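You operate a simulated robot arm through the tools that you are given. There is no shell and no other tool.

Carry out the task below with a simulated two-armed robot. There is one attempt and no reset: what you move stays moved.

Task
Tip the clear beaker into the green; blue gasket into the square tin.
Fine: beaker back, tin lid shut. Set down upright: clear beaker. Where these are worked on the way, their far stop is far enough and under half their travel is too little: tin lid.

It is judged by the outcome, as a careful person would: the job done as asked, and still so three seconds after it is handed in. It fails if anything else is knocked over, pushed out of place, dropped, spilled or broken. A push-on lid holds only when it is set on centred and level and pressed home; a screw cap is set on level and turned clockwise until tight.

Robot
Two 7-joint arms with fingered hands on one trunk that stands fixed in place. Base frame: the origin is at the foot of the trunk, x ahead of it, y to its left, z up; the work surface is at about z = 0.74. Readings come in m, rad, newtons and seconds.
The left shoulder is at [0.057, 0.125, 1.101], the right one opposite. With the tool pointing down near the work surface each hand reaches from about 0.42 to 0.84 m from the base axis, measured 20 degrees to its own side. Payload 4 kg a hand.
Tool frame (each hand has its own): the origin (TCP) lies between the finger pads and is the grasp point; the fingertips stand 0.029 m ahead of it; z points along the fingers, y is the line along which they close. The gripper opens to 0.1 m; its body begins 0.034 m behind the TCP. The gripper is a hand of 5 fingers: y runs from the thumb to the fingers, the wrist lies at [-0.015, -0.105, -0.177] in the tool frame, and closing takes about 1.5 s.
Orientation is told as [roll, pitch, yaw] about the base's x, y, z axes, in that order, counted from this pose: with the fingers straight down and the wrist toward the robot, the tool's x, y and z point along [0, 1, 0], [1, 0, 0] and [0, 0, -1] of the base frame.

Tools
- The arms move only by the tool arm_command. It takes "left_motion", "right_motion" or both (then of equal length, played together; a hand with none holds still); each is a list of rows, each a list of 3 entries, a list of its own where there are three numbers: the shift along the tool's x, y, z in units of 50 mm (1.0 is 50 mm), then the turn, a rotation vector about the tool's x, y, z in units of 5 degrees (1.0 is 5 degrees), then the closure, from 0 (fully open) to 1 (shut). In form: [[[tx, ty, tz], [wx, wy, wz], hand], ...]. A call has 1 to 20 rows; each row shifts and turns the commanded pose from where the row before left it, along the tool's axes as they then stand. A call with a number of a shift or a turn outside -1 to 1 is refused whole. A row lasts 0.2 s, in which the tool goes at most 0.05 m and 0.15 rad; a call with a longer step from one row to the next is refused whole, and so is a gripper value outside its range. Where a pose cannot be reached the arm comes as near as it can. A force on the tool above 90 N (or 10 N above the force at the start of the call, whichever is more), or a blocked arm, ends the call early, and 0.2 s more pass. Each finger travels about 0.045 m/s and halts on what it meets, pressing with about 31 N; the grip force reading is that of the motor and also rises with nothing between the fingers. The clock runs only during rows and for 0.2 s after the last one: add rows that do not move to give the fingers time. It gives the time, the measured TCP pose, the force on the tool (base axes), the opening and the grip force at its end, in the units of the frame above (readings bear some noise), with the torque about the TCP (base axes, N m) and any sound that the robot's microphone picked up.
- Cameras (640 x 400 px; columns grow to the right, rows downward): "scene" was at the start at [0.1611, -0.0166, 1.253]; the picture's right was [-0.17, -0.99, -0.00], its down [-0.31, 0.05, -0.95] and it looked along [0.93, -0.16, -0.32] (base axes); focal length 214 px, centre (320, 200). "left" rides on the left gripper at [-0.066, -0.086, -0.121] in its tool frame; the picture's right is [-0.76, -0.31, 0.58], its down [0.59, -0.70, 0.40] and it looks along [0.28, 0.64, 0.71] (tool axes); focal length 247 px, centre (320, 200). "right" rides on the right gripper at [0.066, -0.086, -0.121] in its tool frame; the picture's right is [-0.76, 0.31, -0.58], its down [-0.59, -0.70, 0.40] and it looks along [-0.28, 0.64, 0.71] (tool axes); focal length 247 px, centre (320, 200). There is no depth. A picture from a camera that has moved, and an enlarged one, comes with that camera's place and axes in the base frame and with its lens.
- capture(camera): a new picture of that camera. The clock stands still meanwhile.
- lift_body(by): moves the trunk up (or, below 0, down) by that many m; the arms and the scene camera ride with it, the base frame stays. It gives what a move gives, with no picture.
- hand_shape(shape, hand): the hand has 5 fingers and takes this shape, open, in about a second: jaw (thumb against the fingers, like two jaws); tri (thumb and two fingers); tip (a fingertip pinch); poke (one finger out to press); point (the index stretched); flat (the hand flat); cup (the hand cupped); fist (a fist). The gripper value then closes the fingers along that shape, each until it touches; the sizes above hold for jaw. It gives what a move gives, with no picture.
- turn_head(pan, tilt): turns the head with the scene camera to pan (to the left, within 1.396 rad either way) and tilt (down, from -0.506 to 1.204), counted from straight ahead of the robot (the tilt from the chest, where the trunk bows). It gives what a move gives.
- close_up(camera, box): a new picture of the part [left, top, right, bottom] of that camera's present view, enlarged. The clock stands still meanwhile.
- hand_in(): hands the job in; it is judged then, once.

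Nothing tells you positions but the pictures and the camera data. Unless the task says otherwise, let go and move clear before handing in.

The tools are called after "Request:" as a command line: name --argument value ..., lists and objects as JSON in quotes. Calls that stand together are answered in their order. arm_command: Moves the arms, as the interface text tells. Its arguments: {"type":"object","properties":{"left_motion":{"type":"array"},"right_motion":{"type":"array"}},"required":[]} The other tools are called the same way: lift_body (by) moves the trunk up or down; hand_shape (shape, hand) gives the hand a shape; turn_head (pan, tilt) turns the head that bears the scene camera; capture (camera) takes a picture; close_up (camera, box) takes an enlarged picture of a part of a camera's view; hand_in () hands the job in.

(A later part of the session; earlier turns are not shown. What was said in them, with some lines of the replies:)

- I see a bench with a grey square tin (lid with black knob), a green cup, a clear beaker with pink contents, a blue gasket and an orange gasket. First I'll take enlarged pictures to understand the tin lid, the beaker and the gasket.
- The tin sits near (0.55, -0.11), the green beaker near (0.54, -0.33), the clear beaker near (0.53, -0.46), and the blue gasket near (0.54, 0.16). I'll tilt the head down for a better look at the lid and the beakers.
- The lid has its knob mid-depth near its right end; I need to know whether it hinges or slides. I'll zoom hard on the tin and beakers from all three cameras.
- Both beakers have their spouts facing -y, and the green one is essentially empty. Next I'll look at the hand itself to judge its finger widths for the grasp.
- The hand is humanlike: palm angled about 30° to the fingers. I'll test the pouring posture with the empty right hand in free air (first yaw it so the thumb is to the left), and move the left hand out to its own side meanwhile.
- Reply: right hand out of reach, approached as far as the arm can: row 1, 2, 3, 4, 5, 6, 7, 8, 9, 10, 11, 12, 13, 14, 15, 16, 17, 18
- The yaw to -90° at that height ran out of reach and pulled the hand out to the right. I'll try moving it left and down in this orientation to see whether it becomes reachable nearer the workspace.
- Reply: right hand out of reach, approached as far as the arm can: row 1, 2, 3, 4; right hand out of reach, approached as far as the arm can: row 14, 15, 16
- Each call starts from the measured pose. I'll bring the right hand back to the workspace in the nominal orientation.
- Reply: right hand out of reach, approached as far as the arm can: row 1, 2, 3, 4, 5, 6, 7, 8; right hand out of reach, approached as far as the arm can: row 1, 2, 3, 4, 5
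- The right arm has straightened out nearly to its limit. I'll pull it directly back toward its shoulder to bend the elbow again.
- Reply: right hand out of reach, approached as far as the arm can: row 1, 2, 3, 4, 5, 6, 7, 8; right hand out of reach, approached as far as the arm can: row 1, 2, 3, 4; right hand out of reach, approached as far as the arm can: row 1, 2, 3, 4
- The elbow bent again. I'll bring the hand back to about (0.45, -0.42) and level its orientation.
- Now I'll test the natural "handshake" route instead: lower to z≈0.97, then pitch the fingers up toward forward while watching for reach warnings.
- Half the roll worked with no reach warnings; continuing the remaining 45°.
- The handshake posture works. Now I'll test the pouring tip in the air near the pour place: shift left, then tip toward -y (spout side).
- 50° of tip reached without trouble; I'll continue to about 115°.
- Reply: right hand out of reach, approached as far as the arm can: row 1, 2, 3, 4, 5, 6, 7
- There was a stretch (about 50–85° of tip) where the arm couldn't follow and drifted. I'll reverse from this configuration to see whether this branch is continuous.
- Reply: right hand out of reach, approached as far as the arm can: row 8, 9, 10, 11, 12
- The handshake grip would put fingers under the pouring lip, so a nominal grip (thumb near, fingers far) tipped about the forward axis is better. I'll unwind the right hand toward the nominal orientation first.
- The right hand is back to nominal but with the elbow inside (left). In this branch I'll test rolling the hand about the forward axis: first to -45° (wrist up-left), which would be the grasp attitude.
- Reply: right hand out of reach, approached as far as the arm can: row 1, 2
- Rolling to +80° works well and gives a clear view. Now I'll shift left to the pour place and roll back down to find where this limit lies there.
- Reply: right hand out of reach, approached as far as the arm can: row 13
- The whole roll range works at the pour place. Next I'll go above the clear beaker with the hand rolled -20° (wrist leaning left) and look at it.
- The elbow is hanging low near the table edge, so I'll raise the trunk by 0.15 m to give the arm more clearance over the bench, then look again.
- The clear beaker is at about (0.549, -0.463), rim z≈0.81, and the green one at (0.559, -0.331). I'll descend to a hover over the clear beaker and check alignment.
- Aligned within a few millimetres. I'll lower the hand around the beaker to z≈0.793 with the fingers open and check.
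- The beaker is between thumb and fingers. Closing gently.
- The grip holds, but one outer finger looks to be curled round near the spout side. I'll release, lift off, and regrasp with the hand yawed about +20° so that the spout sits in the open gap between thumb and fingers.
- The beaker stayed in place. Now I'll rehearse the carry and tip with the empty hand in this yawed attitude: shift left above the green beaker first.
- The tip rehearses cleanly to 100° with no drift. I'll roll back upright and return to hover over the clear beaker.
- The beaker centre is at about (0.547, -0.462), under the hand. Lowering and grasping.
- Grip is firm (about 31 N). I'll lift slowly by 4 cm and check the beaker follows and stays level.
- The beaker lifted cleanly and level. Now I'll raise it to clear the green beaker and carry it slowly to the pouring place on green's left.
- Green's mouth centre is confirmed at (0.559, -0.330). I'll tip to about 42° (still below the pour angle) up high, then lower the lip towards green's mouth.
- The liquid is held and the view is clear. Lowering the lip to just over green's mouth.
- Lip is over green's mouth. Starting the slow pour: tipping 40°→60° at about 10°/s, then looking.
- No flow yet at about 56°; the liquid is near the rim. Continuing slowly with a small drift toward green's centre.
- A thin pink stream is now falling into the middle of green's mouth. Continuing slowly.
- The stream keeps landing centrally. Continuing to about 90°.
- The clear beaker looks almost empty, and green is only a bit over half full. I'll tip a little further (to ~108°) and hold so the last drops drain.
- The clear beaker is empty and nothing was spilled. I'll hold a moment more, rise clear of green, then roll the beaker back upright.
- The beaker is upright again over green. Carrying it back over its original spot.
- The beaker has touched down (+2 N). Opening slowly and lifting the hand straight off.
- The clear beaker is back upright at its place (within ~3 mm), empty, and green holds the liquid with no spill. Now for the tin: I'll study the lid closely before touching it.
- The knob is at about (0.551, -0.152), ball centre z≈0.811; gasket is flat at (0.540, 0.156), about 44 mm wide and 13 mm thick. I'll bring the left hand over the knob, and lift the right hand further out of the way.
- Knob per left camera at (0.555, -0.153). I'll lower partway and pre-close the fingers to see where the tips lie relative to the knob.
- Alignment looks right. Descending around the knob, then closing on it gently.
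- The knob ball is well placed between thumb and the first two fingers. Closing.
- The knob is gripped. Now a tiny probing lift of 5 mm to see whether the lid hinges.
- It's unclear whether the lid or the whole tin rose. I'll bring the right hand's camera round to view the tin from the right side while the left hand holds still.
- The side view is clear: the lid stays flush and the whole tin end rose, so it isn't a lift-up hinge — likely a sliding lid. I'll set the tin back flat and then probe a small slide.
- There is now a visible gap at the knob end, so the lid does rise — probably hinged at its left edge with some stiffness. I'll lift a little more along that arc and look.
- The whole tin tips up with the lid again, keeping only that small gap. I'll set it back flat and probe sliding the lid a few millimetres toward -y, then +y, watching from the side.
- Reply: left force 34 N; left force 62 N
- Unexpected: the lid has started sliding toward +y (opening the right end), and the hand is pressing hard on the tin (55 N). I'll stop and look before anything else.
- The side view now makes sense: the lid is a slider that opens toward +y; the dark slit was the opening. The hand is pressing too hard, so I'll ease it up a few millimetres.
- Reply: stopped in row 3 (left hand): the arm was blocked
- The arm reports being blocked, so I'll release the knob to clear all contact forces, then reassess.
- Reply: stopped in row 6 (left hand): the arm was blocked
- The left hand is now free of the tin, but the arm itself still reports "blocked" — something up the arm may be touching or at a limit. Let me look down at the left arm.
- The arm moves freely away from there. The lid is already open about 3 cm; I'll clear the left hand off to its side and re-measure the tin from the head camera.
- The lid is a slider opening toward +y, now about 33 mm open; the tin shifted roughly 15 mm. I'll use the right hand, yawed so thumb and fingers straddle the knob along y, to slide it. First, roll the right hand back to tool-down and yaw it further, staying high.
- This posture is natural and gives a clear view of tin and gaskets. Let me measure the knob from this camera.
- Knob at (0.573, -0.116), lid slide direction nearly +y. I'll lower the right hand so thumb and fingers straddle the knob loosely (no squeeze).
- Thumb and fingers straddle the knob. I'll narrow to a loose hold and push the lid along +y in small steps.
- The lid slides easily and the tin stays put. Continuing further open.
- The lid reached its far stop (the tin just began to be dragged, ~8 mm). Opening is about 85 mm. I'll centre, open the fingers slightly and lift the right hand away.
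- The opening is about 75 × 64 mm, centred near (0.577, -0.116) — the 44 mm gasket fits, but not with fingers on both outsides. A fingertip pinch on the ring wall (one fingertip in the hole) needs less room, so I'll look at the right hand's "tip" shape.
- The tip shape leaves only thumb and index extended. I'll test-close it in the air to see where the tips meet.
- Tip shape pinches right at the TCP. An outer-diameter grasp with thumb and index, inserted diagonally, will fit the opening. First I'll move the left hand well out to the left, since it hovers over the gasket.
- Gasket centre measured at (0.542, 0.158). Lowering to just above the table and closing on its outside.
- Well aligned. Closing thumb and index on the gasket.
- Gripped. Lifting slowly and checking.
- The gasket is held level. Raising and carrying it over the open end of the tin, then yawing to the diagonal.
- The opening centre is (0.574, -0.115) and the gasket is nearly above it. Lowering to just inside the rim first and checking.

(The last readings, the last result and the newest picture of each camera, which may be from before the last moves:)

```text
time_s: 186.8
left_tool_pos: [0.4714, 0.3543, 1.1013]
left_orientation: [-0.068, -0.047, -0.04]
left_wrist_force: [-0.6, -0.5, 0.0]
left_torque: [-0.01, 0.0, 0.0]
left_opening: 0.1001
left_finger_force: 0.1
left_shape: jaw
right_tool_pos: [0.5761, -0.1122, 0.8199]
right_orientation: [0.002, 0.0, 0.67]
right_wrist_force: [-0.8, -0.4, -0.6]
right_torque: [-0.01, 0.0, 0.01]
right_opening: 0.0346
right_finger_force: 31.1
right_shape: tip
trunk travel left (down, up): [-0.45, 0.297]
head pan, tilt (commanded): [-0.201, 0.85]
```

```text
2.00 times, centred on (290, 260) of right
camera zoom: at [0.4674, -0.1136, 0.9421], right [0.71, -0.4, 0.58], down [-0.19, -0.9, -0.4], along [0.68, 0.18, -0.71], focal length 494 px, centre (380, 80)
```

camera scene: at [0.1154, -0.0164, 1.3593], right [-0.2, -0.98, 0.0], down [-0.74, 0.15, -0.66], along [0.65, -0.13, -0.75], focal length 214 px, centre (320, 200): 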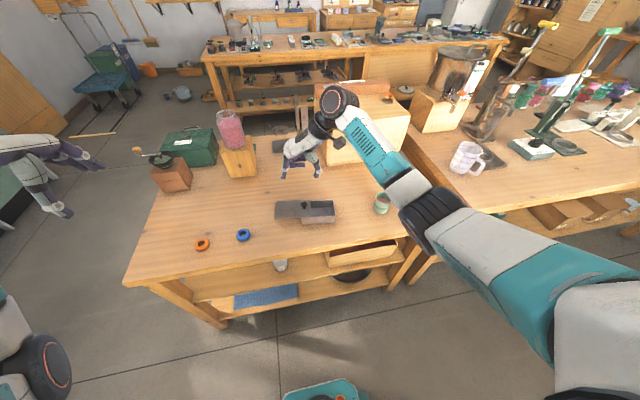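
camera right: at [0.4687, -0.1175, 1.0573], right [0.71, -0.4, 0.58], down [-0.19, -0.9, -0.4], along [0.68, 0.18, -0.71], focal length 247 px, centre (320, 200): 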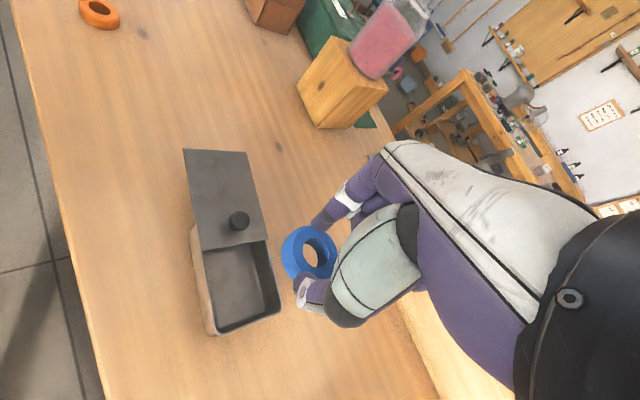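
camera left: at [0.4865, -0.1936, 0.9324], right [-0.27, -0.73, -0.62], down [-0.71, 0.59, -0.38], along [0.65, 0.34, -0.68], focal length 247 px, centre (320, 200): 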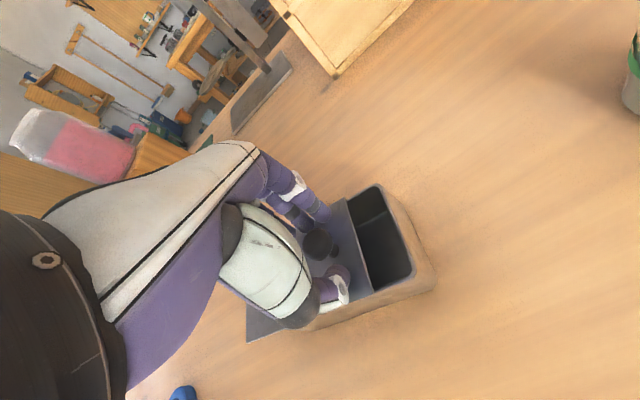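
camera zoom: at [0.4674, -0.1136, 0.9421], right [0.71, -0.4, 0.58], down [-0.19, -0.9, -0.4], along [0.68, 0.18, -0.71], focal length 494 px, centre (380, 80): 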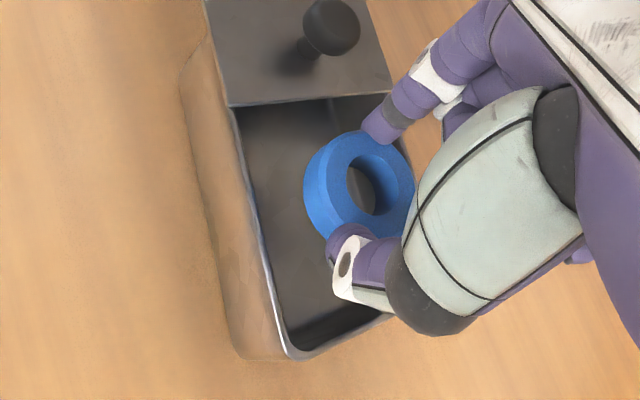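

The gasket is inside the opening outline, about 3 mm too far back. I'll correct that, then lower further in small steps watching the force.

Request:
arm_command --right_motion '[[[0.037, -0.047, 0], [0, 0, 0], 0.75], [[0, 0, 0.15], [0, 0, 0], 0.75], [[0, 0, 0.15], [0, 0, 0], 0.75], [[0, 0, 0.15], [0, 0, 0], 0.75], [[0, 0, 0], [0, 0, 0], 0.75]]'

Request:
close_up --camera "scene" --box '[280, 160, 360, 230]'

Request:
close_up --camera "right" --box '[180, 160, 400, 360]'

```text
time_s: 187.9
left_tool_pos: [0.4713, 0.3533, 1.1014]
left_orientation: [-0.069, -0.048, -0.041]
left_wrist_force: [0.7, 0.2, -0.2]
left_torque: [-0.03, 0.02, 0.01]
left_opening: 0.0996
left_finger_force: 0.0
left_shape: jaw
right_tool_pos: [0.5729, -0.1108, 0.7972]
right_orientation: [0.001, 0.001, 0.67]
right_wrist_force: [-0.1, -0.9, 0.2]
right_torque: [0.01, 0.02, 0.0]
right_opening: 0.0349
right_finger_force: 30.6
right_shape: tip
trunk travel left (down, up): [-0.45, 0.297]
head pan, tilt (commanded): [-0.201, 0.85]
```

```text
5.71 times, centred on (320, 195) of scene
camera zoom: at [0.1152, -0.0161, 1.3593], right [-0.2, -0.98, 0.0], down [-0.74, 0.15, -0.66], along [0.65, -0.13, -0.75], focal length 1226 px, centre (320, 229)
```

zoom: 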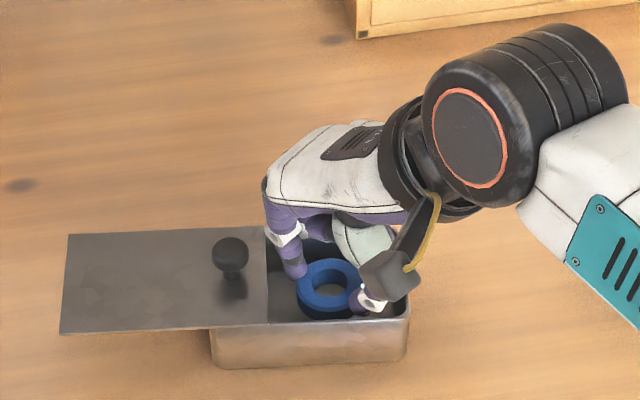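

```text
2.00 times, centred on (290, 260) of right
camera zoom: at [0.4647, -0.113, 0.919], right [0.71, -0.4, 0.58], down [-0.19, -0.9, -0.4], along [0.68, 0.18, -0.71], focal length 494 px, centre (380, 80)
```

zoom: 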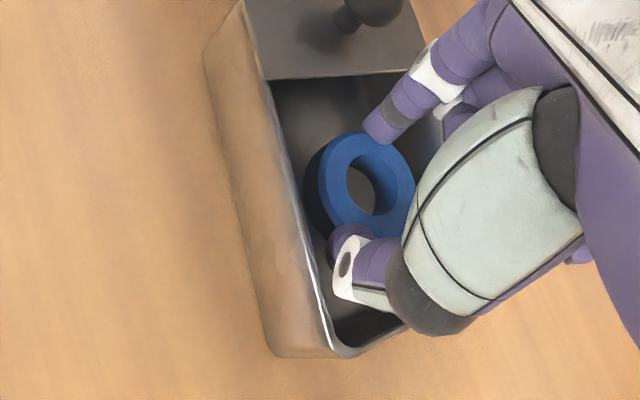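

Inside with no contact. Lowering another ~10 mm in small steps.

Request:
arm_command --right_motion '[[[0, 0, 0.07], [0, 0, 0], 0.75], [[0, 0, 0.07], [0, 0, 0], 0.75], [[0, 0, 0.06], [0, 0, 0], 0.75], [[0, 0, 0], [0, 0, 0], 0.75]]'

Request:
close_up --camera "right" --box '[180, 160, 400, 360]'

Request:
close_up --camera "scene" --box '[280, 160, 360, 230]'

```text
time_s: 188.9
left_tool_pos: [0.4723, 0.3537, 1.1002]
left_orientation: [-0.068, -0.048, -0.041]
left_wrist_force: [0.1, -0.3, 0.3]
left_torque: [0.01, -0.03, 0.01]
left_opening: 0.0998
left_finger_force: 0.1
left_shape: jaw
right_tool_pos: [0.572, -0.1119, 0.7867]
right_orientation: [0.003, 0.001, 0.67]
right_wrist_force: [0.0, 0.2, -0.5]
right_torque: [-0.01, -0.05, -0.01]
right_opening: 0.035
right_finger_force: 31.4
right_shape: tip
trunk travel left (down, up): [-0.45, 0.297]
head pan, tilt (commanded): [-0.201, 0.85]
```

```text
2.00 times, centred on (290, 260) of right
camera zoom: at [0.4648, -0.1133, 0.9093], right [0.71, -0.4, 0.58], down [-0.19, -0.9, -0.4], along [0.68, 0.18, -0.71], focal length 494 px, centre (380, 80)
```

zoom: 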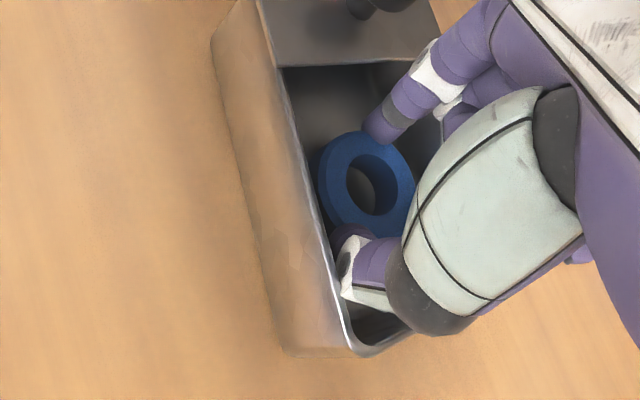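

```text
5.71 times, centred on (320, 195) of scene
camera zoom: at [0.1152, -0.0161, 1.3593], right [-0.2, -0.98, 0.0], down [-0.74, 0.15, -0.66], along [0.65, -0.13, -0.75], focal length 1226 px, centre (320, 229)
```

zoom: 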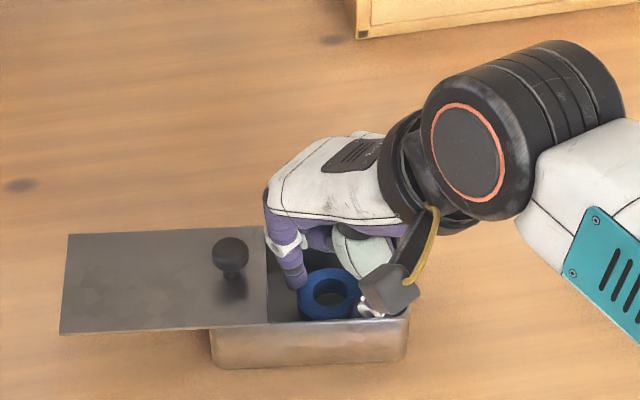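

The gasket is ~8 mm above the tin floor. Opening just enough to release it.

Request:
arm_command --right_motion '[[[0, 0, 0], [0, 0, 0], 0.64], [[0, 0, 0], [0, 0, 0], 0.6], [[0, 0, 0], [0, 0, 0], 0.57], [[0, 0, 0], [0, 0, 0], 0.55], [[0, 0, 0], [0, 0, 0], 0.55], [[0, 0, 0], [0, 0, 0], 0.55]]'

Request:
close_up --camera "right" --box '[180, 160, 400, 360]'

Request:
close_up --camera "scene" --box '[280, 160, 360, 230]'

```text
time_s: 190.3
left_tool_pos: [0.4714, 0.3527, 1.1]
left_orientation: [-0.068, -0.046, -0.039]
left_wrist_force: [0.4, -0.4, -1.2]
left_torque: [0.0, 0.01, 0.03]
left_opening: 0.1
left_finger_force: 0.1
left_shape: jaw
right_tool_pos: [0.5723, -0.1112, 0.7876]
right_orientation: [-0.001, -0.001, 0.67]
right_wrist_force: [1.9, -0.2, 0.9]
right_torque: [-0.03, 0.03, 0.01]
right_opening: 0.0436
right_finger_force: 0.0
right_shape: tip
trunk travel left (down, up): [-0.45, 0.297]
head pan, tilt (commanded): [-0.201, 0.85]
```

```text
2.00 times, centred on (290, 260) of right
camera zoom: at [0.465, -0.1133, 0.9095], right [0.71, -0.4, 0.58], down [-0.19, -0.9, -0.4], along [0.68, 0.18, -0.71], focal length 494 px, centre (380, 80)
```

zoom: 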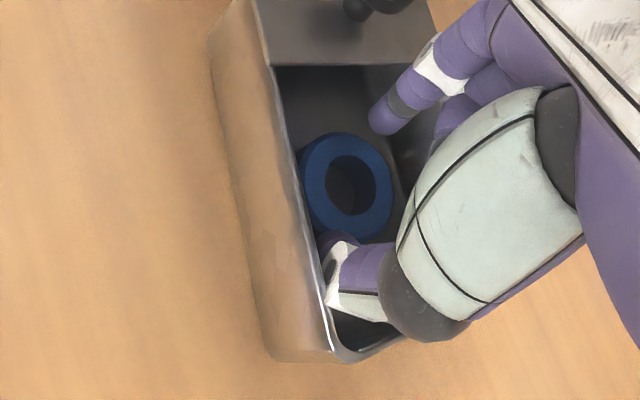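

```text
5.71 times, centred on (320, 195) of scene
camera zoom: at [0.1153, -0.016, 1.3593], right [-0.2, -0.98, 0.0], down [-0.74, 0.15, -0.66], along [0.65, -0.13, -0.75], focal length 1226 px, centre (320, 229)
```

zoom: 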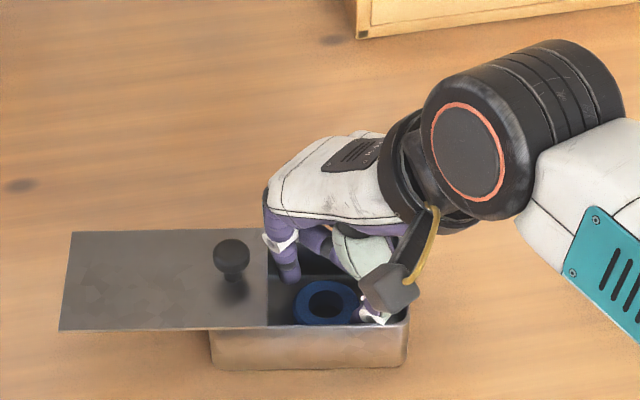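

The gasket is resting in the tin. Easing the thumb off the wall and lifting straight out.

Request:
arm_command --right_motion '[[[0, 0.05, 0], [0, 0, 0], 0.57], [[0, 0, -0.2], [0, 0, 0], 0.57], [[0, 0, -0.3], [0, 0, 0], 0.57], [[0, 0, -0.4], [0, 0, 0], 0.57], [[0, 0, -0.5], [0, 0, 0], 0.5], [[0, 0, -0.6], [0, 0, 0], 0.4], [[0, 0, -0.6], [0, 0, 0], 0.3], [[0, 0, 0], [0, 0, 0], 0.2]]'

Request:
capture --camera "right"

Request:
close_up --camera "scene" --box '[280, 160, 360, 230]'

```text
time_s: 192.2
left_tool_pos: [0.4716, 0.354, 1.1012]
left_orientation: [-0.068, -0.048, -0.04]
left_wrist_force: [-0.4, 0.8, -0.3]
left_torque: [-0.02, 0.01, 0.04]
left_opening: 0.0998
left_finger_force: 0.0
left_shape: jaw
right_tool_pos: [0.5754, -0.1125, 0.9167]
right_orientation: [0.0, 0.001, 0.67]
right_wrist_force: [0.1, 0.0, -0.6]
right_torque: [0.01, -0.01, -0.01]
right_opening: 0.0797
right_finger_force: 0.1
right_shape: tip
trunk travel left (down, up): [-0.45, 0.297]
head pan, tilt (commanded): [-0.201, 0.85]
```

```text
taken
camera right: at [0.4684, -0.1128, 1.0394], right [0.71, -0.4, 0.58], down [-0.19, -0.9, -0.4], along [0.68, 0.18, -0.71], focal length 247 px, centre (320, 200)
```

right: 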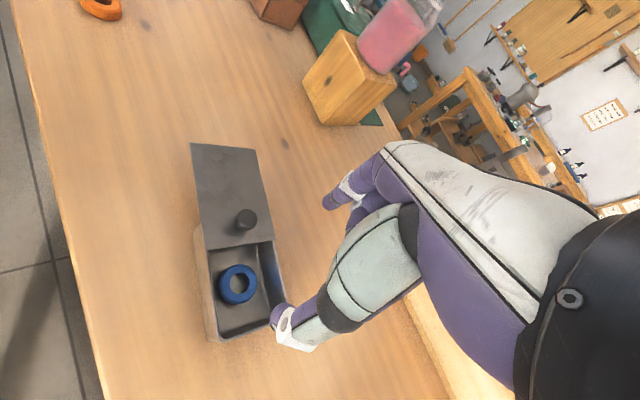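

```text
5.71 times, centred on (320, 195) of scene
camera zoom: at [0.1152, -0.016, 1.3593], right [-0.2, -0.98, 0.0], down [-0.74, 0.15, -0.66], along [0.65, -0.13, -0.75], focal length 1226 px, centre (320, 229)
```

zoom: 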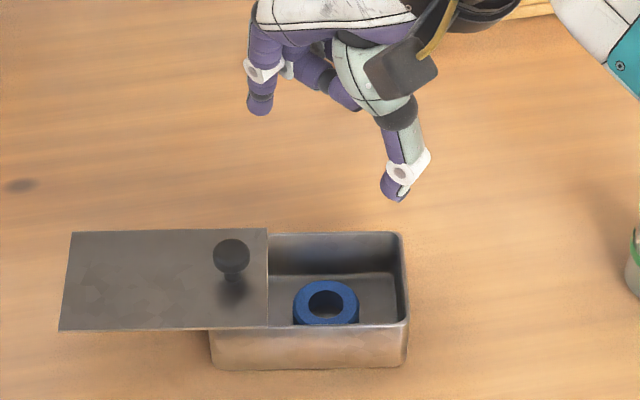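

The gasket lies flat in the tin. Now I'll return to the jaw shape and the yawed attitude to close the lid by its knob.

Request:
hand_shape --hand "right" --shape "jaw"

Request:
arm_command --right_motion '[[[0, 0, -0.3], [0, 0, -1], 0], [[0.1, 0.1, -0.3], [0, 0, -1], 0], [[0.2, 0.1, 0], [0, 0, -1], 0], [[0.2, 0.1, 0], [0, 0, -1], 0], [[0.2, 0.2, 0], [0, 0, -1], 0], [[0.1, 0.2, 0], [0, 0, -1], 0], [[0, 0.2, 0], [0, 0, -1], 0], [[0, 0.2, 0], [0, 0, -1], 0], [[0, 0.1, 0], [0, 0, -1], 0], [[0, 0, 0], [0, 0, 0], 0]]'

Request:
capture --camera "right"

```text
time_s: 193.1
left_tool_pos: [0.4721, 0.354, 1.1013]
left_orientation: [-0.068, -0.047, -0.04]
left_wrist_force: [0.4, -0.1, 0.1]
left_torque: [-0.02, -0.02, -0.03]
left_opening: 0.0997
left_finger_force: 0.0
left_shape: jaw
right_tool_pos: [0.5756, -0.1119, 0.9172]
right_orientation: [0.0, 0.0, 0.671]
right_wrist_force: [0.4, -0.2, 0.4]
right_torque: [-0.02, -0.03, 0.01]
right_opening: 0.1
right_finger_force: 0.0
right_shape: jaw
trunk travel left (down, up): [-0.45, 0.297]
head pan, tilt (commanded): [-0.201, 0.85]
```

```text
time_s: 195.2
left_tool_pos: [0.4715, 0.3535, 1.1002]
left_orientation: [-0.068, -0.048, -0.041]
left_wrist_force: [-0.3, 0.1, -0.2]
left_torque: [0.0, 0.0, 0.02]
left_opening: 0.0998
left_finger_force: 0.1
left_shape: jaw
right_tool_pos: [0.5704, -0.0341, 0.9491]
right_orientation: [0.001, -0.001, 1.46]
right_wrist_force: [0.5, -0.3, -0.9]
right_torque: [-0.01, 0.03, 0.01]
right_opening: 0.0996
right_finger_force: 0.1
right_shape: jaw
trunk travel left (down, up): [-0.45, 0.297]
head pan, tilt (commanded): [-0.201, 0.85]
```

```text
taken
camera right: at [0.4958, -0.1116, 1.0709], right [0.79, 0.22, 0.58], down [0.5, -0.77, -0.4], along [0.35, 0.61, -0.71], focal length 247 px, centre (320, 200)
```

right: 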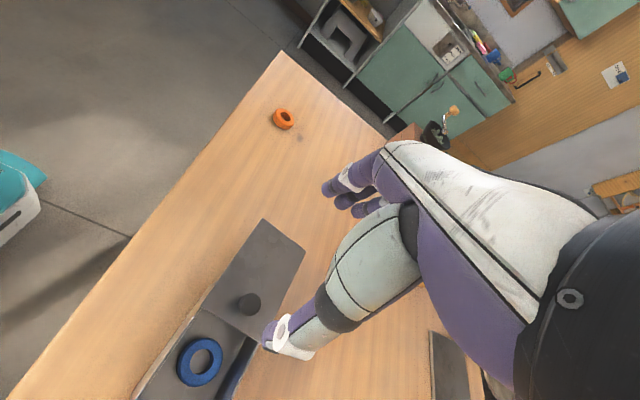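

Knob is at (0.579, -0.056). Moving over it and lowering to straddle.

Request:
arm_command --right_motion '[[[-0.11, -0.208, 0], [0, 0, 0], 0.2], [[-0.11, -0.208, 0], [0, 0, 0], 0.4], [[0, 0, 0.4], [0, 0, 0], 0.4], [[0, 0, 0.4], [0, 0, 0], 0.4], [[0, 0, 0.4], [0, 0, 0], 0.4], [[0, 0, 0.4], [0, 0, 0], 0.4], [[0, 0, 0.4], [0, 0, 0], 0.4], [[0, 0, 0.4], [0, 0, 0], 0.4], [[0, 0, 0], [0, 0, 0], 0.4]]'

Request:
close_up --camera "scene" --box '[270, 160, 360, 235]'

Request:
close_up --camera "right" --box '[210, 130, 430, 340]'

```text
time_s: 197.2
left_tool_pos: [0.4719, 0.3547, 1.1013]
left_orientation: [-0.069, -0.047, -0.039]
left_wrist_force: [0.4, -0.4, 0.4]
left_torque: [0.02, 0.03, 0.01]
left_opening: 0.0998
left_finger_force: 0.0
left_shape: jaw
right_tool_pos: [0.5792, -0.0558, 0.8282]
right_orientation: [0.0, -0.001, 1.456]
right_wrist_force: [-0.8, 0.2, 0.0]
right_torque: [-0.03, 0.01, -0.01]
right_opening: 0.0603
right_finger_force: 0.1
right_shape: jaw
trunk travel left (down, up): [-0.45, 0.297]
head pan, tilt (commanded): [-0.201, 0.85]
```

```text
5.33 times, centred on (315, 198) of scene
camera zoom: at [0.1152, -0.016, 1.3593], right [-0.2, -0.98, 0.0], down [-0.74, 0.15, -0.66], along [0.65, -0.13, -0.75], focal length 1144 px, centre (347, 213)
```

zoom: 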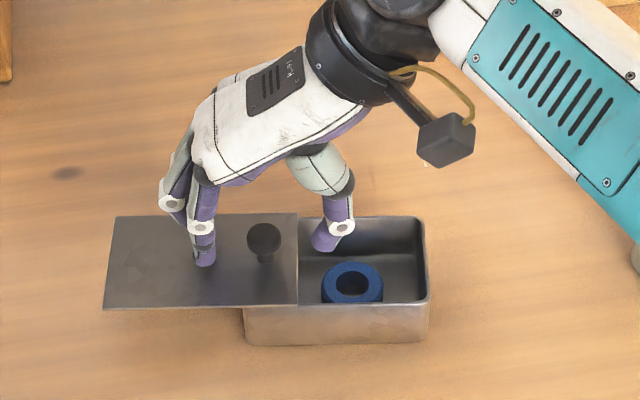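

```text
1.90 times, centred on (320, 235) of right
camera zoom: at [0.5039, -0.1333, 0.9504], right [0.79, 0.22, 0.58], down [0.5, -0.77, -0.4], along [0.36, 0.6, -0.71], focal length 470 px, centre (320, 133)
```

zoom: 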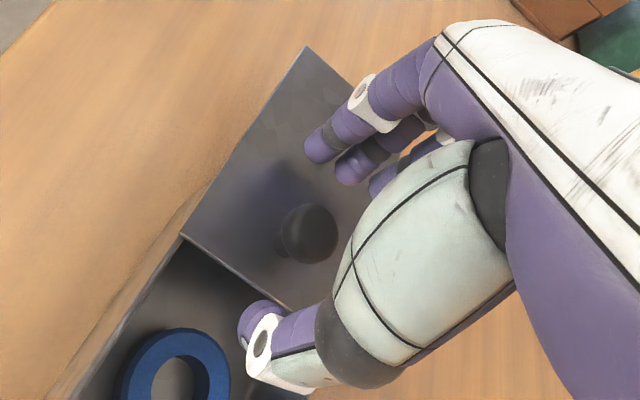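

Straddling the knob again. Narrowing to a loose hold and sliding the lid closed along the tin's axis.

Request:
arm_command --right_motion '[[[0, 0, 0], [0, 0, 0], 0.55], [[0, 0, 0], [0, 0, 0], 0.65], [[0, 0, 0], [0, 0, 0], 0.7], [[0, 0, 0], [0, 0, 0], 0.7], [[0.006, -0.1, 0], [0, 0, 0], 0.7], [[0.011, -0.2, 0], [0, 0, 0], 0.7], [[0.011, -0.2, 0], [0, 0, 0], 0.7], [[0.011, -0.2, 0], [0, 0, 0], 0.7], [[0, 0, 0], [0, 0, 0], 0.7]]'

Request:
close_up --camera "scene" --box '[270, 160, 360, 235]'

```text
time_s: 199.2
left_tool_pos: [0.4713, 0.3538, 1.1009]
left_orientation: [-0.07, -0.048, -0.039]
left_wrist_force: [0.3, 0.0, -0.1]
left_torque: [-0.01, -0.01, -0.01]
left_opening: 0.0997
left_finger_force: 0.0
left_shape: jaw
right_tool_pos: [0.5717, -0.0913, 0.8279]
right_orientation: [0.001, -0.002, 1.454]
right_wrist_force: [0.2, 0.1, 0.0]
right_torque: [0.0, -0.01, 0.0]
right_opening: 0.0304
right_finger_force: 0.1
right_shape: jaw
trunk travel left (down, up): [-0.45, 0.297]
head pan, tilt (commanded): [-0.201, 0.85]
```

```text
5.33 times, centred on (315, 198) of scene
camera zoom: at [0.1153, -0.0159, 1.3593], right [-0.2, -0.98, 0.0], down [-0.74, 0.15, -0.66], along [0.65, -0.13, -0.75], focal length 1144 px, centre (347, 213)
```

zoom: 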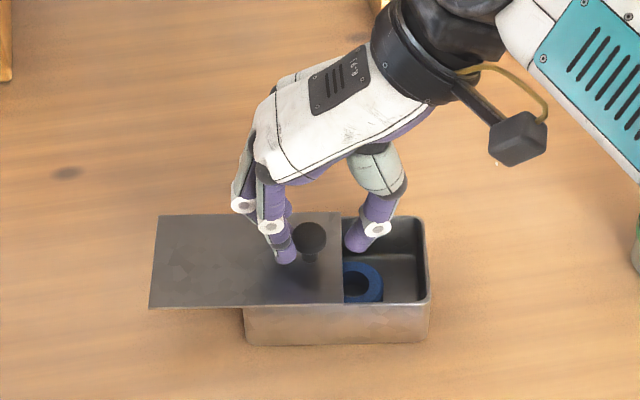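

Request:
arm_command --right_motion '[[[0.011, -0.2, 0], [0, 0, 0], 0.7], [[0.011, -0.2, 0], [0, 0, 0], 0.7], [[0.011, -0.2, 0], [0, 0, 0], 0.7], [[0.011, -0.2, 0], [0, 0, 0], 0.7], [[0, 0, 0], [0, 0, 0], 0.7]]'

Request:
close_up --camera "scene" --box '[270, 160, 360, 235]'

```text
time_s: 200.4
left_tool_pos: [0.4711, 0.3534, 1.1007]
left_orientation: [-0.068, -0.048, -0.041]
left_wrist_force: [0.1, 0.5, 0.3]
left_torque: [0.01, 0.01, 0.0]
left_opening: 0.0997
left_finger_force: 0.1
left_shape: jaw
right_tool_pos: [0.5663, -0.1294, 0.8265]
right_orientation: [0.001, -0.001, 1.456]
right_wrist_force: [0.2, 0.2, 0.7]
right_torque: [0.05, -0.01, 0.03]
right_opening: 0.0303
right_finger_force: 0.1
right_shape: jaw
trunk travel left (down, up): [-0.45, 0.297]
head pan, tilt (commanded): [-0.201, 0.85]
```

```text
5.33 times, centred on (315, 198) of scene
camera zoom: at [0.1152, -0.016, 1.3593], right [-0.2, -0.98, 0.0], down [-0.74, 0.15, -0.66], along [0.65, -0.13, -0.75], focal length 1144 px, centre (347, 213)
```

zoom: 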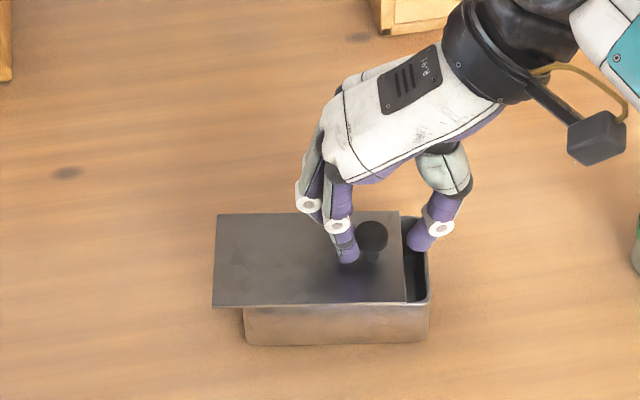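

Request:
arm_command --right_motion '[[[0.008, -0.15, -0.03], [0, 0, 0], 0.7], [[0.008, -0.15, 0], [0, 0, 0], 0.7], [[0, 0, 0], [0, 0, 0], 0.7]]'

Request:
close_up --camera "scene" --box '[270, 160, 360, 235]'

```text
time_s: 201.2
left_tool_pos: [0.4713, 0.3538, 1.1009]
left_orientation: [-0.068, -0.048, -0.039]
left_wrist_force: [0.6, -0.1, -0.3]
left_torque: [0.01, -0.02, 0.0]
left_opening: 0.0999
left_finger_force: 0.1
left_shape: jaw
right_tool_pos: [0.5634, -0.1442, 0.8293]
right_orientation: [0.0, 0.001, 1.456]
right_wrist_force: [0.4, 0.8, -0.4]
right_torque: [0.01, 0.0, 0.02]
right_opening: 0.0305
right_finger_force: 0.0
right_shape: jaw
trunk travel left (down, up): [-0.45, 0.297]
head pan, tilt (commanded): [-0.201, 0.85]
```

```text
5.33 times, centred on (315, 198) of scene
camera zoom: at [0.1152, -0.016, 1.3593], right [-0.2, -0.98, 0.0], down [-0.74, 0.15, -0.66], along [0.65, -0.13, -0.75], focal length 1144 px, centre (347, 213)
```

zoom: 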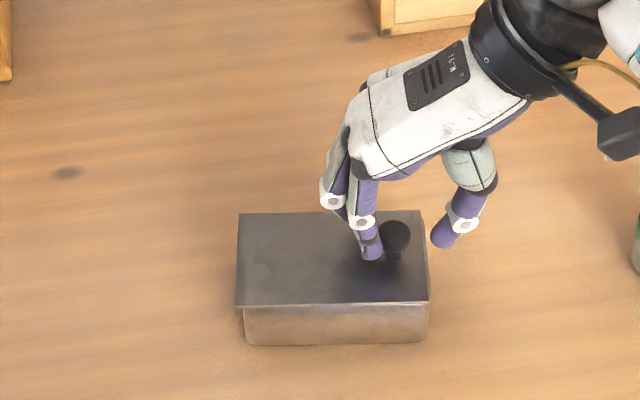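

Nearly shut — about 3 mm to go by comparing overhangs with the original. Pushing gently to the stop.

Request:
arm_command --right_motion '[[[0.004, -0.06, 0], [0, 0, 0], 0.7], [[0.004, -0.06, 0], [0, 0, 0], 0.7], [[0, 0, 0], [0, 0, 0], 0.7]]'

Request:
close_up --camera "scene" --box '[290, 180, 350, 235]'

```text
time_s: 202.1
left_tool_pos: [0.4721, 0.3533, 1.1013]
left_orientation: [-0.067, -0.049, -0.042]
left_wrist_force: [-0.6, 0.7, -0.4]
left_torque: [0.03, 0.01, -0.01]
left_opening: 0.0996
left_finger_force: 0.1
left_shape: jaw
right_tool_pos: [0.5625, -0.1512, 0.8307]
right_orientation: [-0.002, 0.001, 1.455]
right_wrist_force: [0.3, 1.2, -0.5]
right_torque: [0.05, -0.03, 0.02]
right_opening: 0.0306
right_finger_force: 0.1
right_shape: jaw
trunk travel left (down, up): [-0.45, 0.297]
head pan, tilt (commanded): [-0.201, 0.85]
```

```text
7.27 times, centred on (320, 208) of scene
camera zoom: at [0.1153, -0.0159, 1.3593], right [-0.2, -0.98, 0.0], down [-0.74, 0.15, -0.66], along [0.65, -0.13, -0.75], focal length 1560 px, centre (320, 146)
```

zoom: 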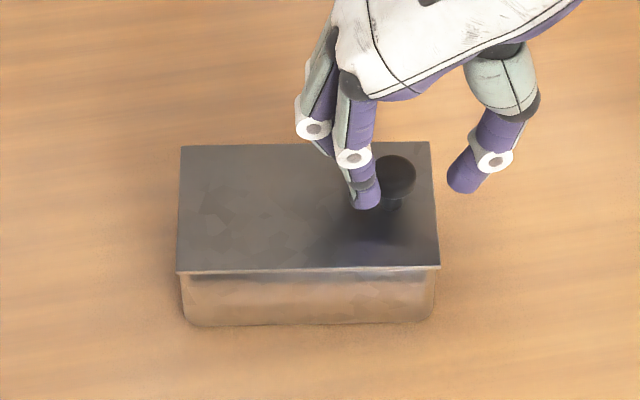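

The lid is shut to its stop (the tin just started to follow, ~3 mm). The tin ended up ~15 mm left and ~20 mm back of where it began, so I'll tow it back about 10 mm in -y with the closed lid.

Request:
arm_command --right_motion '[[[0.004, -0.07, 0], [0, 0, 0], 0.7], [[0.004, -0.07, 0], [0, 0, 0], 0.7], [[0.004, -0.07, 0], [0, 0, 0], 0.7], [[0, 0, 0], [0, 0, 0], 0.7]]'

Request:
close_up --camera "scene" --box '[290, 180, 350, 235]'

```text
time_s: 203.1
left_tool_pos: [0.4723, 0.3545, 1.1009]
left_orientation: [-0.068, -0.047, -0.039]
left_wrist_force: [0.5, 0.3, 0.2]
left_torque: [-0.03, 0.01, -0.02]
left_opening: 0.0998
left_finger_force: 0.1
left_shape: jaw
right_tool_pos: [0.5612, -0.1617, 0.8301]
right_orientation: [0.0, 0.001, 1.455]
right_wrist_force: [0.6, 1.2, 0.6]
right_torque: [0.06, 0.0, 0.02]
right_opening: 0.0306
right_finger_force: 0.0
right_shape: jaw
trunk travel left (down, up): [-0.45, 0.297]
head pan, tilt (commanded): [-0.201, 0.85]
```

```text
7.27 times, centred on (320, 208) of scene
camera zoom: at [0.1152, -0.0159, 1.3593], right [-0.2, -0.98, 0.0], down [-0.74, 0.15, -0.66], along [0.65, -0.13, -0.75], focal length 1560 px, centre (320, 146)
```

zoom: 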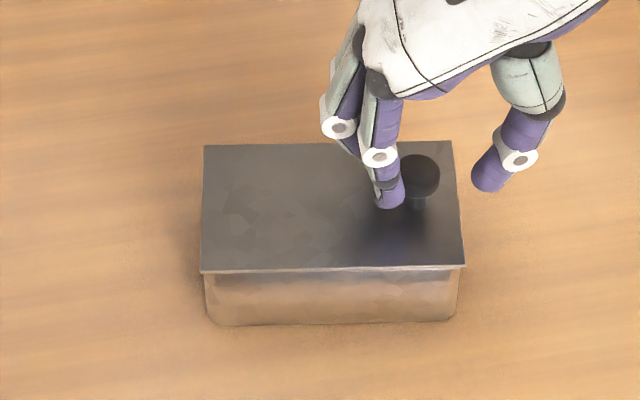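

The tin is back to within about a centimetre of its start. I'll open the fingers away from the knob and lift the hand clear.

Request:
arm_command --right_motion '[[[0, 0, 0], [0, 0, 0], 0.6], [[0, 0, 0], [0, 0, 0], 0.5], [[0, 0, 0], [0, 0, 0], 0.4], [[0, 0, 0], [0, 0, 0], 0.4], [[0, 0, -0.3], [0, 0, 0], 0.4], [[0, 0, -0.5], [0, 0, 0], 0.3], [[0, 0, -0.6], [0, 0, 0], 0.2], [[0, 0, -0.6], [0, 0, 0], 0], [[0, 0, -0.6], [0, 0, 0], 0], [[0, 0, -0.6], [0, 0, 0], 0], [[0, 0, 0], [0, 0, 0], 0]]'

Request:
close_up --camera "scene" --box '[295, 195, 351, 235]'

Request:
capture --camera "right"

Request:
capture --camera "scene"

```text
time_s: 205.4
left_tool_pos: [0.4716, 0.3539, 1.0997]
left_orientation: [-0.066, -0.047, -0.039]
left_wrist_force: [0.3, 0.0, 0.8]
left_torque: [-0.02, -0.01, 0.01]
left_opening: 0.0997
left_finger_force: 0.0
left_shape: jaw
right_tool_pos: [0.5619, -0.1627, 0.9894]
right_orientation: [0.0, 0.0, 1.456]
right_wrist_force: [-0.2, -0.8, 0.1]
right_torque: [0.01, 0.02, -0.02]
right_opening: 0.0999
right_finger_force: 0.0
right_shape: jaw
trunk travel left (down, up): [-0.45, 0.297]
head pan, tilt (commanded): [-0.201, 0.85]
```

```text
10.00 times, centred on (323, 215) of scene
camera zoom: at [0.1153, -0.0161, 1.3593], right [-0.2, -0.98, 0.0], down [-0.74, 0.15, -0.66], along [0.65, -0.13, -0.75], focal length 2145 px, centre (290, 50)
```

zoom: 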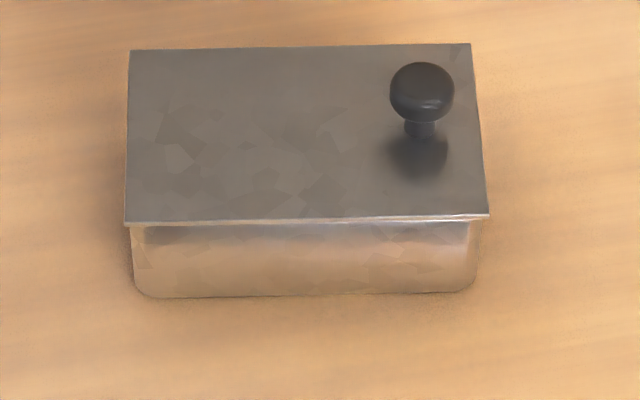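

```text
taken
camera right: at [0.4874, -0.2388, 1.1113], right [0.79, 0.22, 0.58], down [0.5, -0.77, -0.4], along [0.35, 0.6, -0.71], focal length 247 px, centre (320, 200)
```

right: 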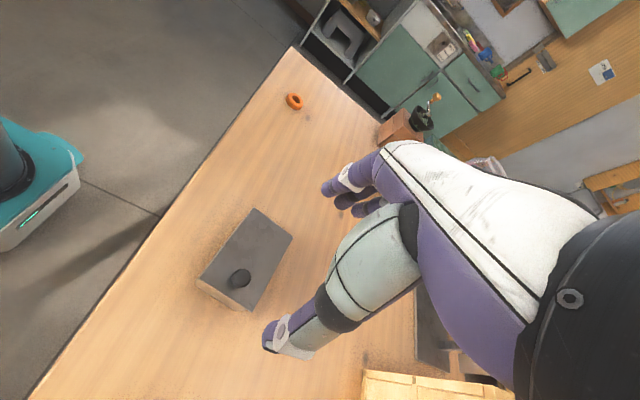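

```text
taken
camera scene: at [0.1153, -0.0161, 1.3593], right [-0.2, -0.98, 0.0], down [-0.74, 0.15, -0.66], along [0.65, -0.13, -0.75], focal length 214 px, centre (320, 200)
```

scene: 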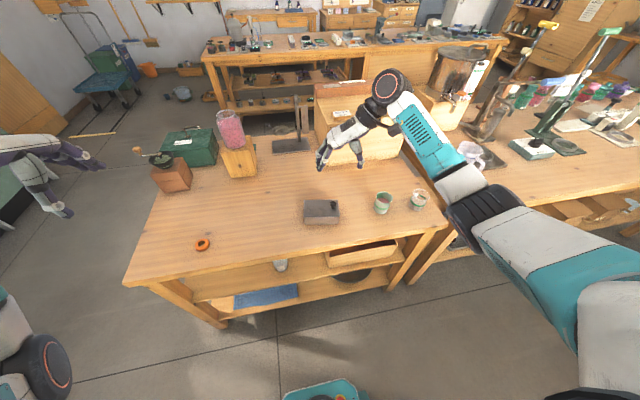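

The lid's overhangs match the original closed position exactly, and the tin is settled. I'll raise the right hand clear and do a final check of the beakers and whole bench.

Request:
arm_command --right_motion '[[[0, -0.3, -0.4], [0, 0, 0], 0], [[0, -0.3, -0.4], [0, 0, 0], 0], [[0, -0.3, -0.4], [0, 0, 0], 0], [[0, -0.3, -0.3], [0, 0, 0], 0], [[0, 0, 0], [0, 0, 0], 0], [[0, 0, 0], [0, 0, 0], 0], [[0, 0, 0], [0, 0, 0], 0], [[0, 0, 0], [0, 0, 0], 0], [[0, 0, 0], [0, 0, 0], 0], [[0, 0, 0], [0, 0, 0], 0]]'

Request:
close_up --camera "scene" --box '[360, 180, 440, 225]'

Request:
capture --camera "scene"

Request:
close_up --camera "scene" --box '[295, 195, 351, 235]'

```text
time_s: 207.7
left_tool_pos: [0.4718, 0.355, 1.0993]
left_orientation: [-0.068, -0.046, -0.042]
left_wrist_force: [0.1, -0.7, 0.5]
left_torque: [-0.02, 0.04, -0.02]
left_opening: 0.0999
left_finger_force: 0.1
left_shape: jaw
right_tool_pos: [0.5546, -0.2209, 1.0646]
right_orientation: [0.0, -0.001, 1.455]
right_wrist_force: [0.6, -0.2, 0.6]
right_torque: [0.0, -0.02, 0.0]
right_opening: 0.0997
right_finger_force: 0.1
right_shape: jaw
trunk travel left (down, up): [-0.45, 0.297]
head pan, tilt (commanded): [-0.201, 0.85]
```

```text
8.00 times, centred on (400, 202) of scene
camera zoom: at [0.1152, -0.0161, 1.3593], right [-0.2, -0.98, 0.0], down [-0.74, 0.15, -0.66], along [0.65, -0.13, -0.75], focal length 1716 px, centre (-320, 180)
```

zoom: 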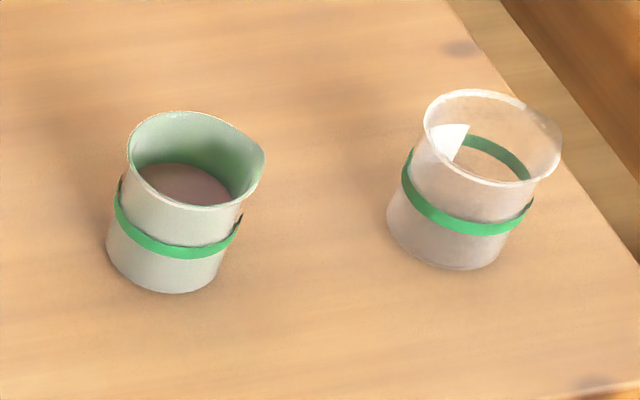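

```text
taken
camera scene: at [0.1152, -0.0161, 1.3593], right [-0.2, -0.98, 0.0], down [-0.74, 0.15, -0.66], along [0.65, -0.13, -0.75], focal length 214 px, centre (320, 200)
```

scene: 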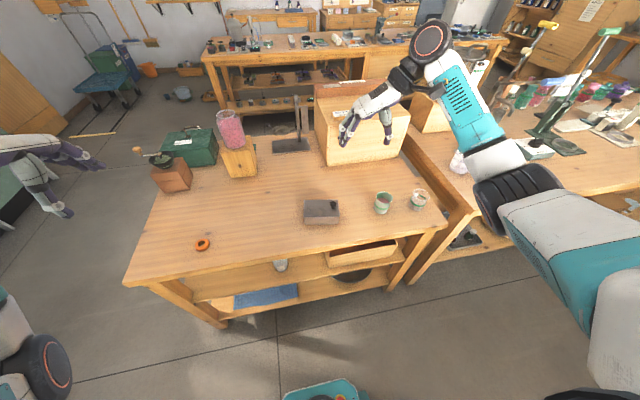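

```text
10.00 times, centred on (323, 215) of scene
camera zoom: at [0.1152, -0.0161, 1.3593], right [-0.2, -0.98, 0.0], down [-0.74, 0.15, -0.66], along [0.65, -0.13, -0.75], focal length 2145 px, centre (290, 50)
```

zoom: 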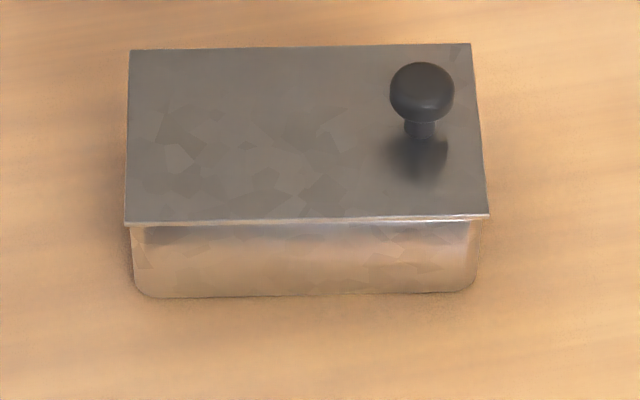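

Everything looks as asked. The clear beaker is upright and empty at its place, its contents are in the green one with no spill, the blue gasket is in the tin with the lid shut, and both hands are clear. Handing in.

Request:
hand_in

```text
The job is handed in.
```

The job is handed in, and my last camera check showed everything as you asked:

- **Beakers:** the clear beaker's contents are in the green one, which is a bit over half full, and I saw no spill. The clear beaker is empty, upright and within about 3 mm of where it started.
- **Gasket and tin:** the blue gasket lies flat in the square tin. The lid slides; I opened it to its far stop and pushed it shut again. It now overlaps the tin's edges just as it did at the start.

**Tin moved:** on my first try at the lid I took it for a hinge and pulled it up, which tipped and pushed the tin along the bench. I brought it most of the way back. It now sits about 13 mm further back than where it started and is turned about 6°.

Nothing else on the bench moved that I could see, and both hands were empty and clear when I handed in.
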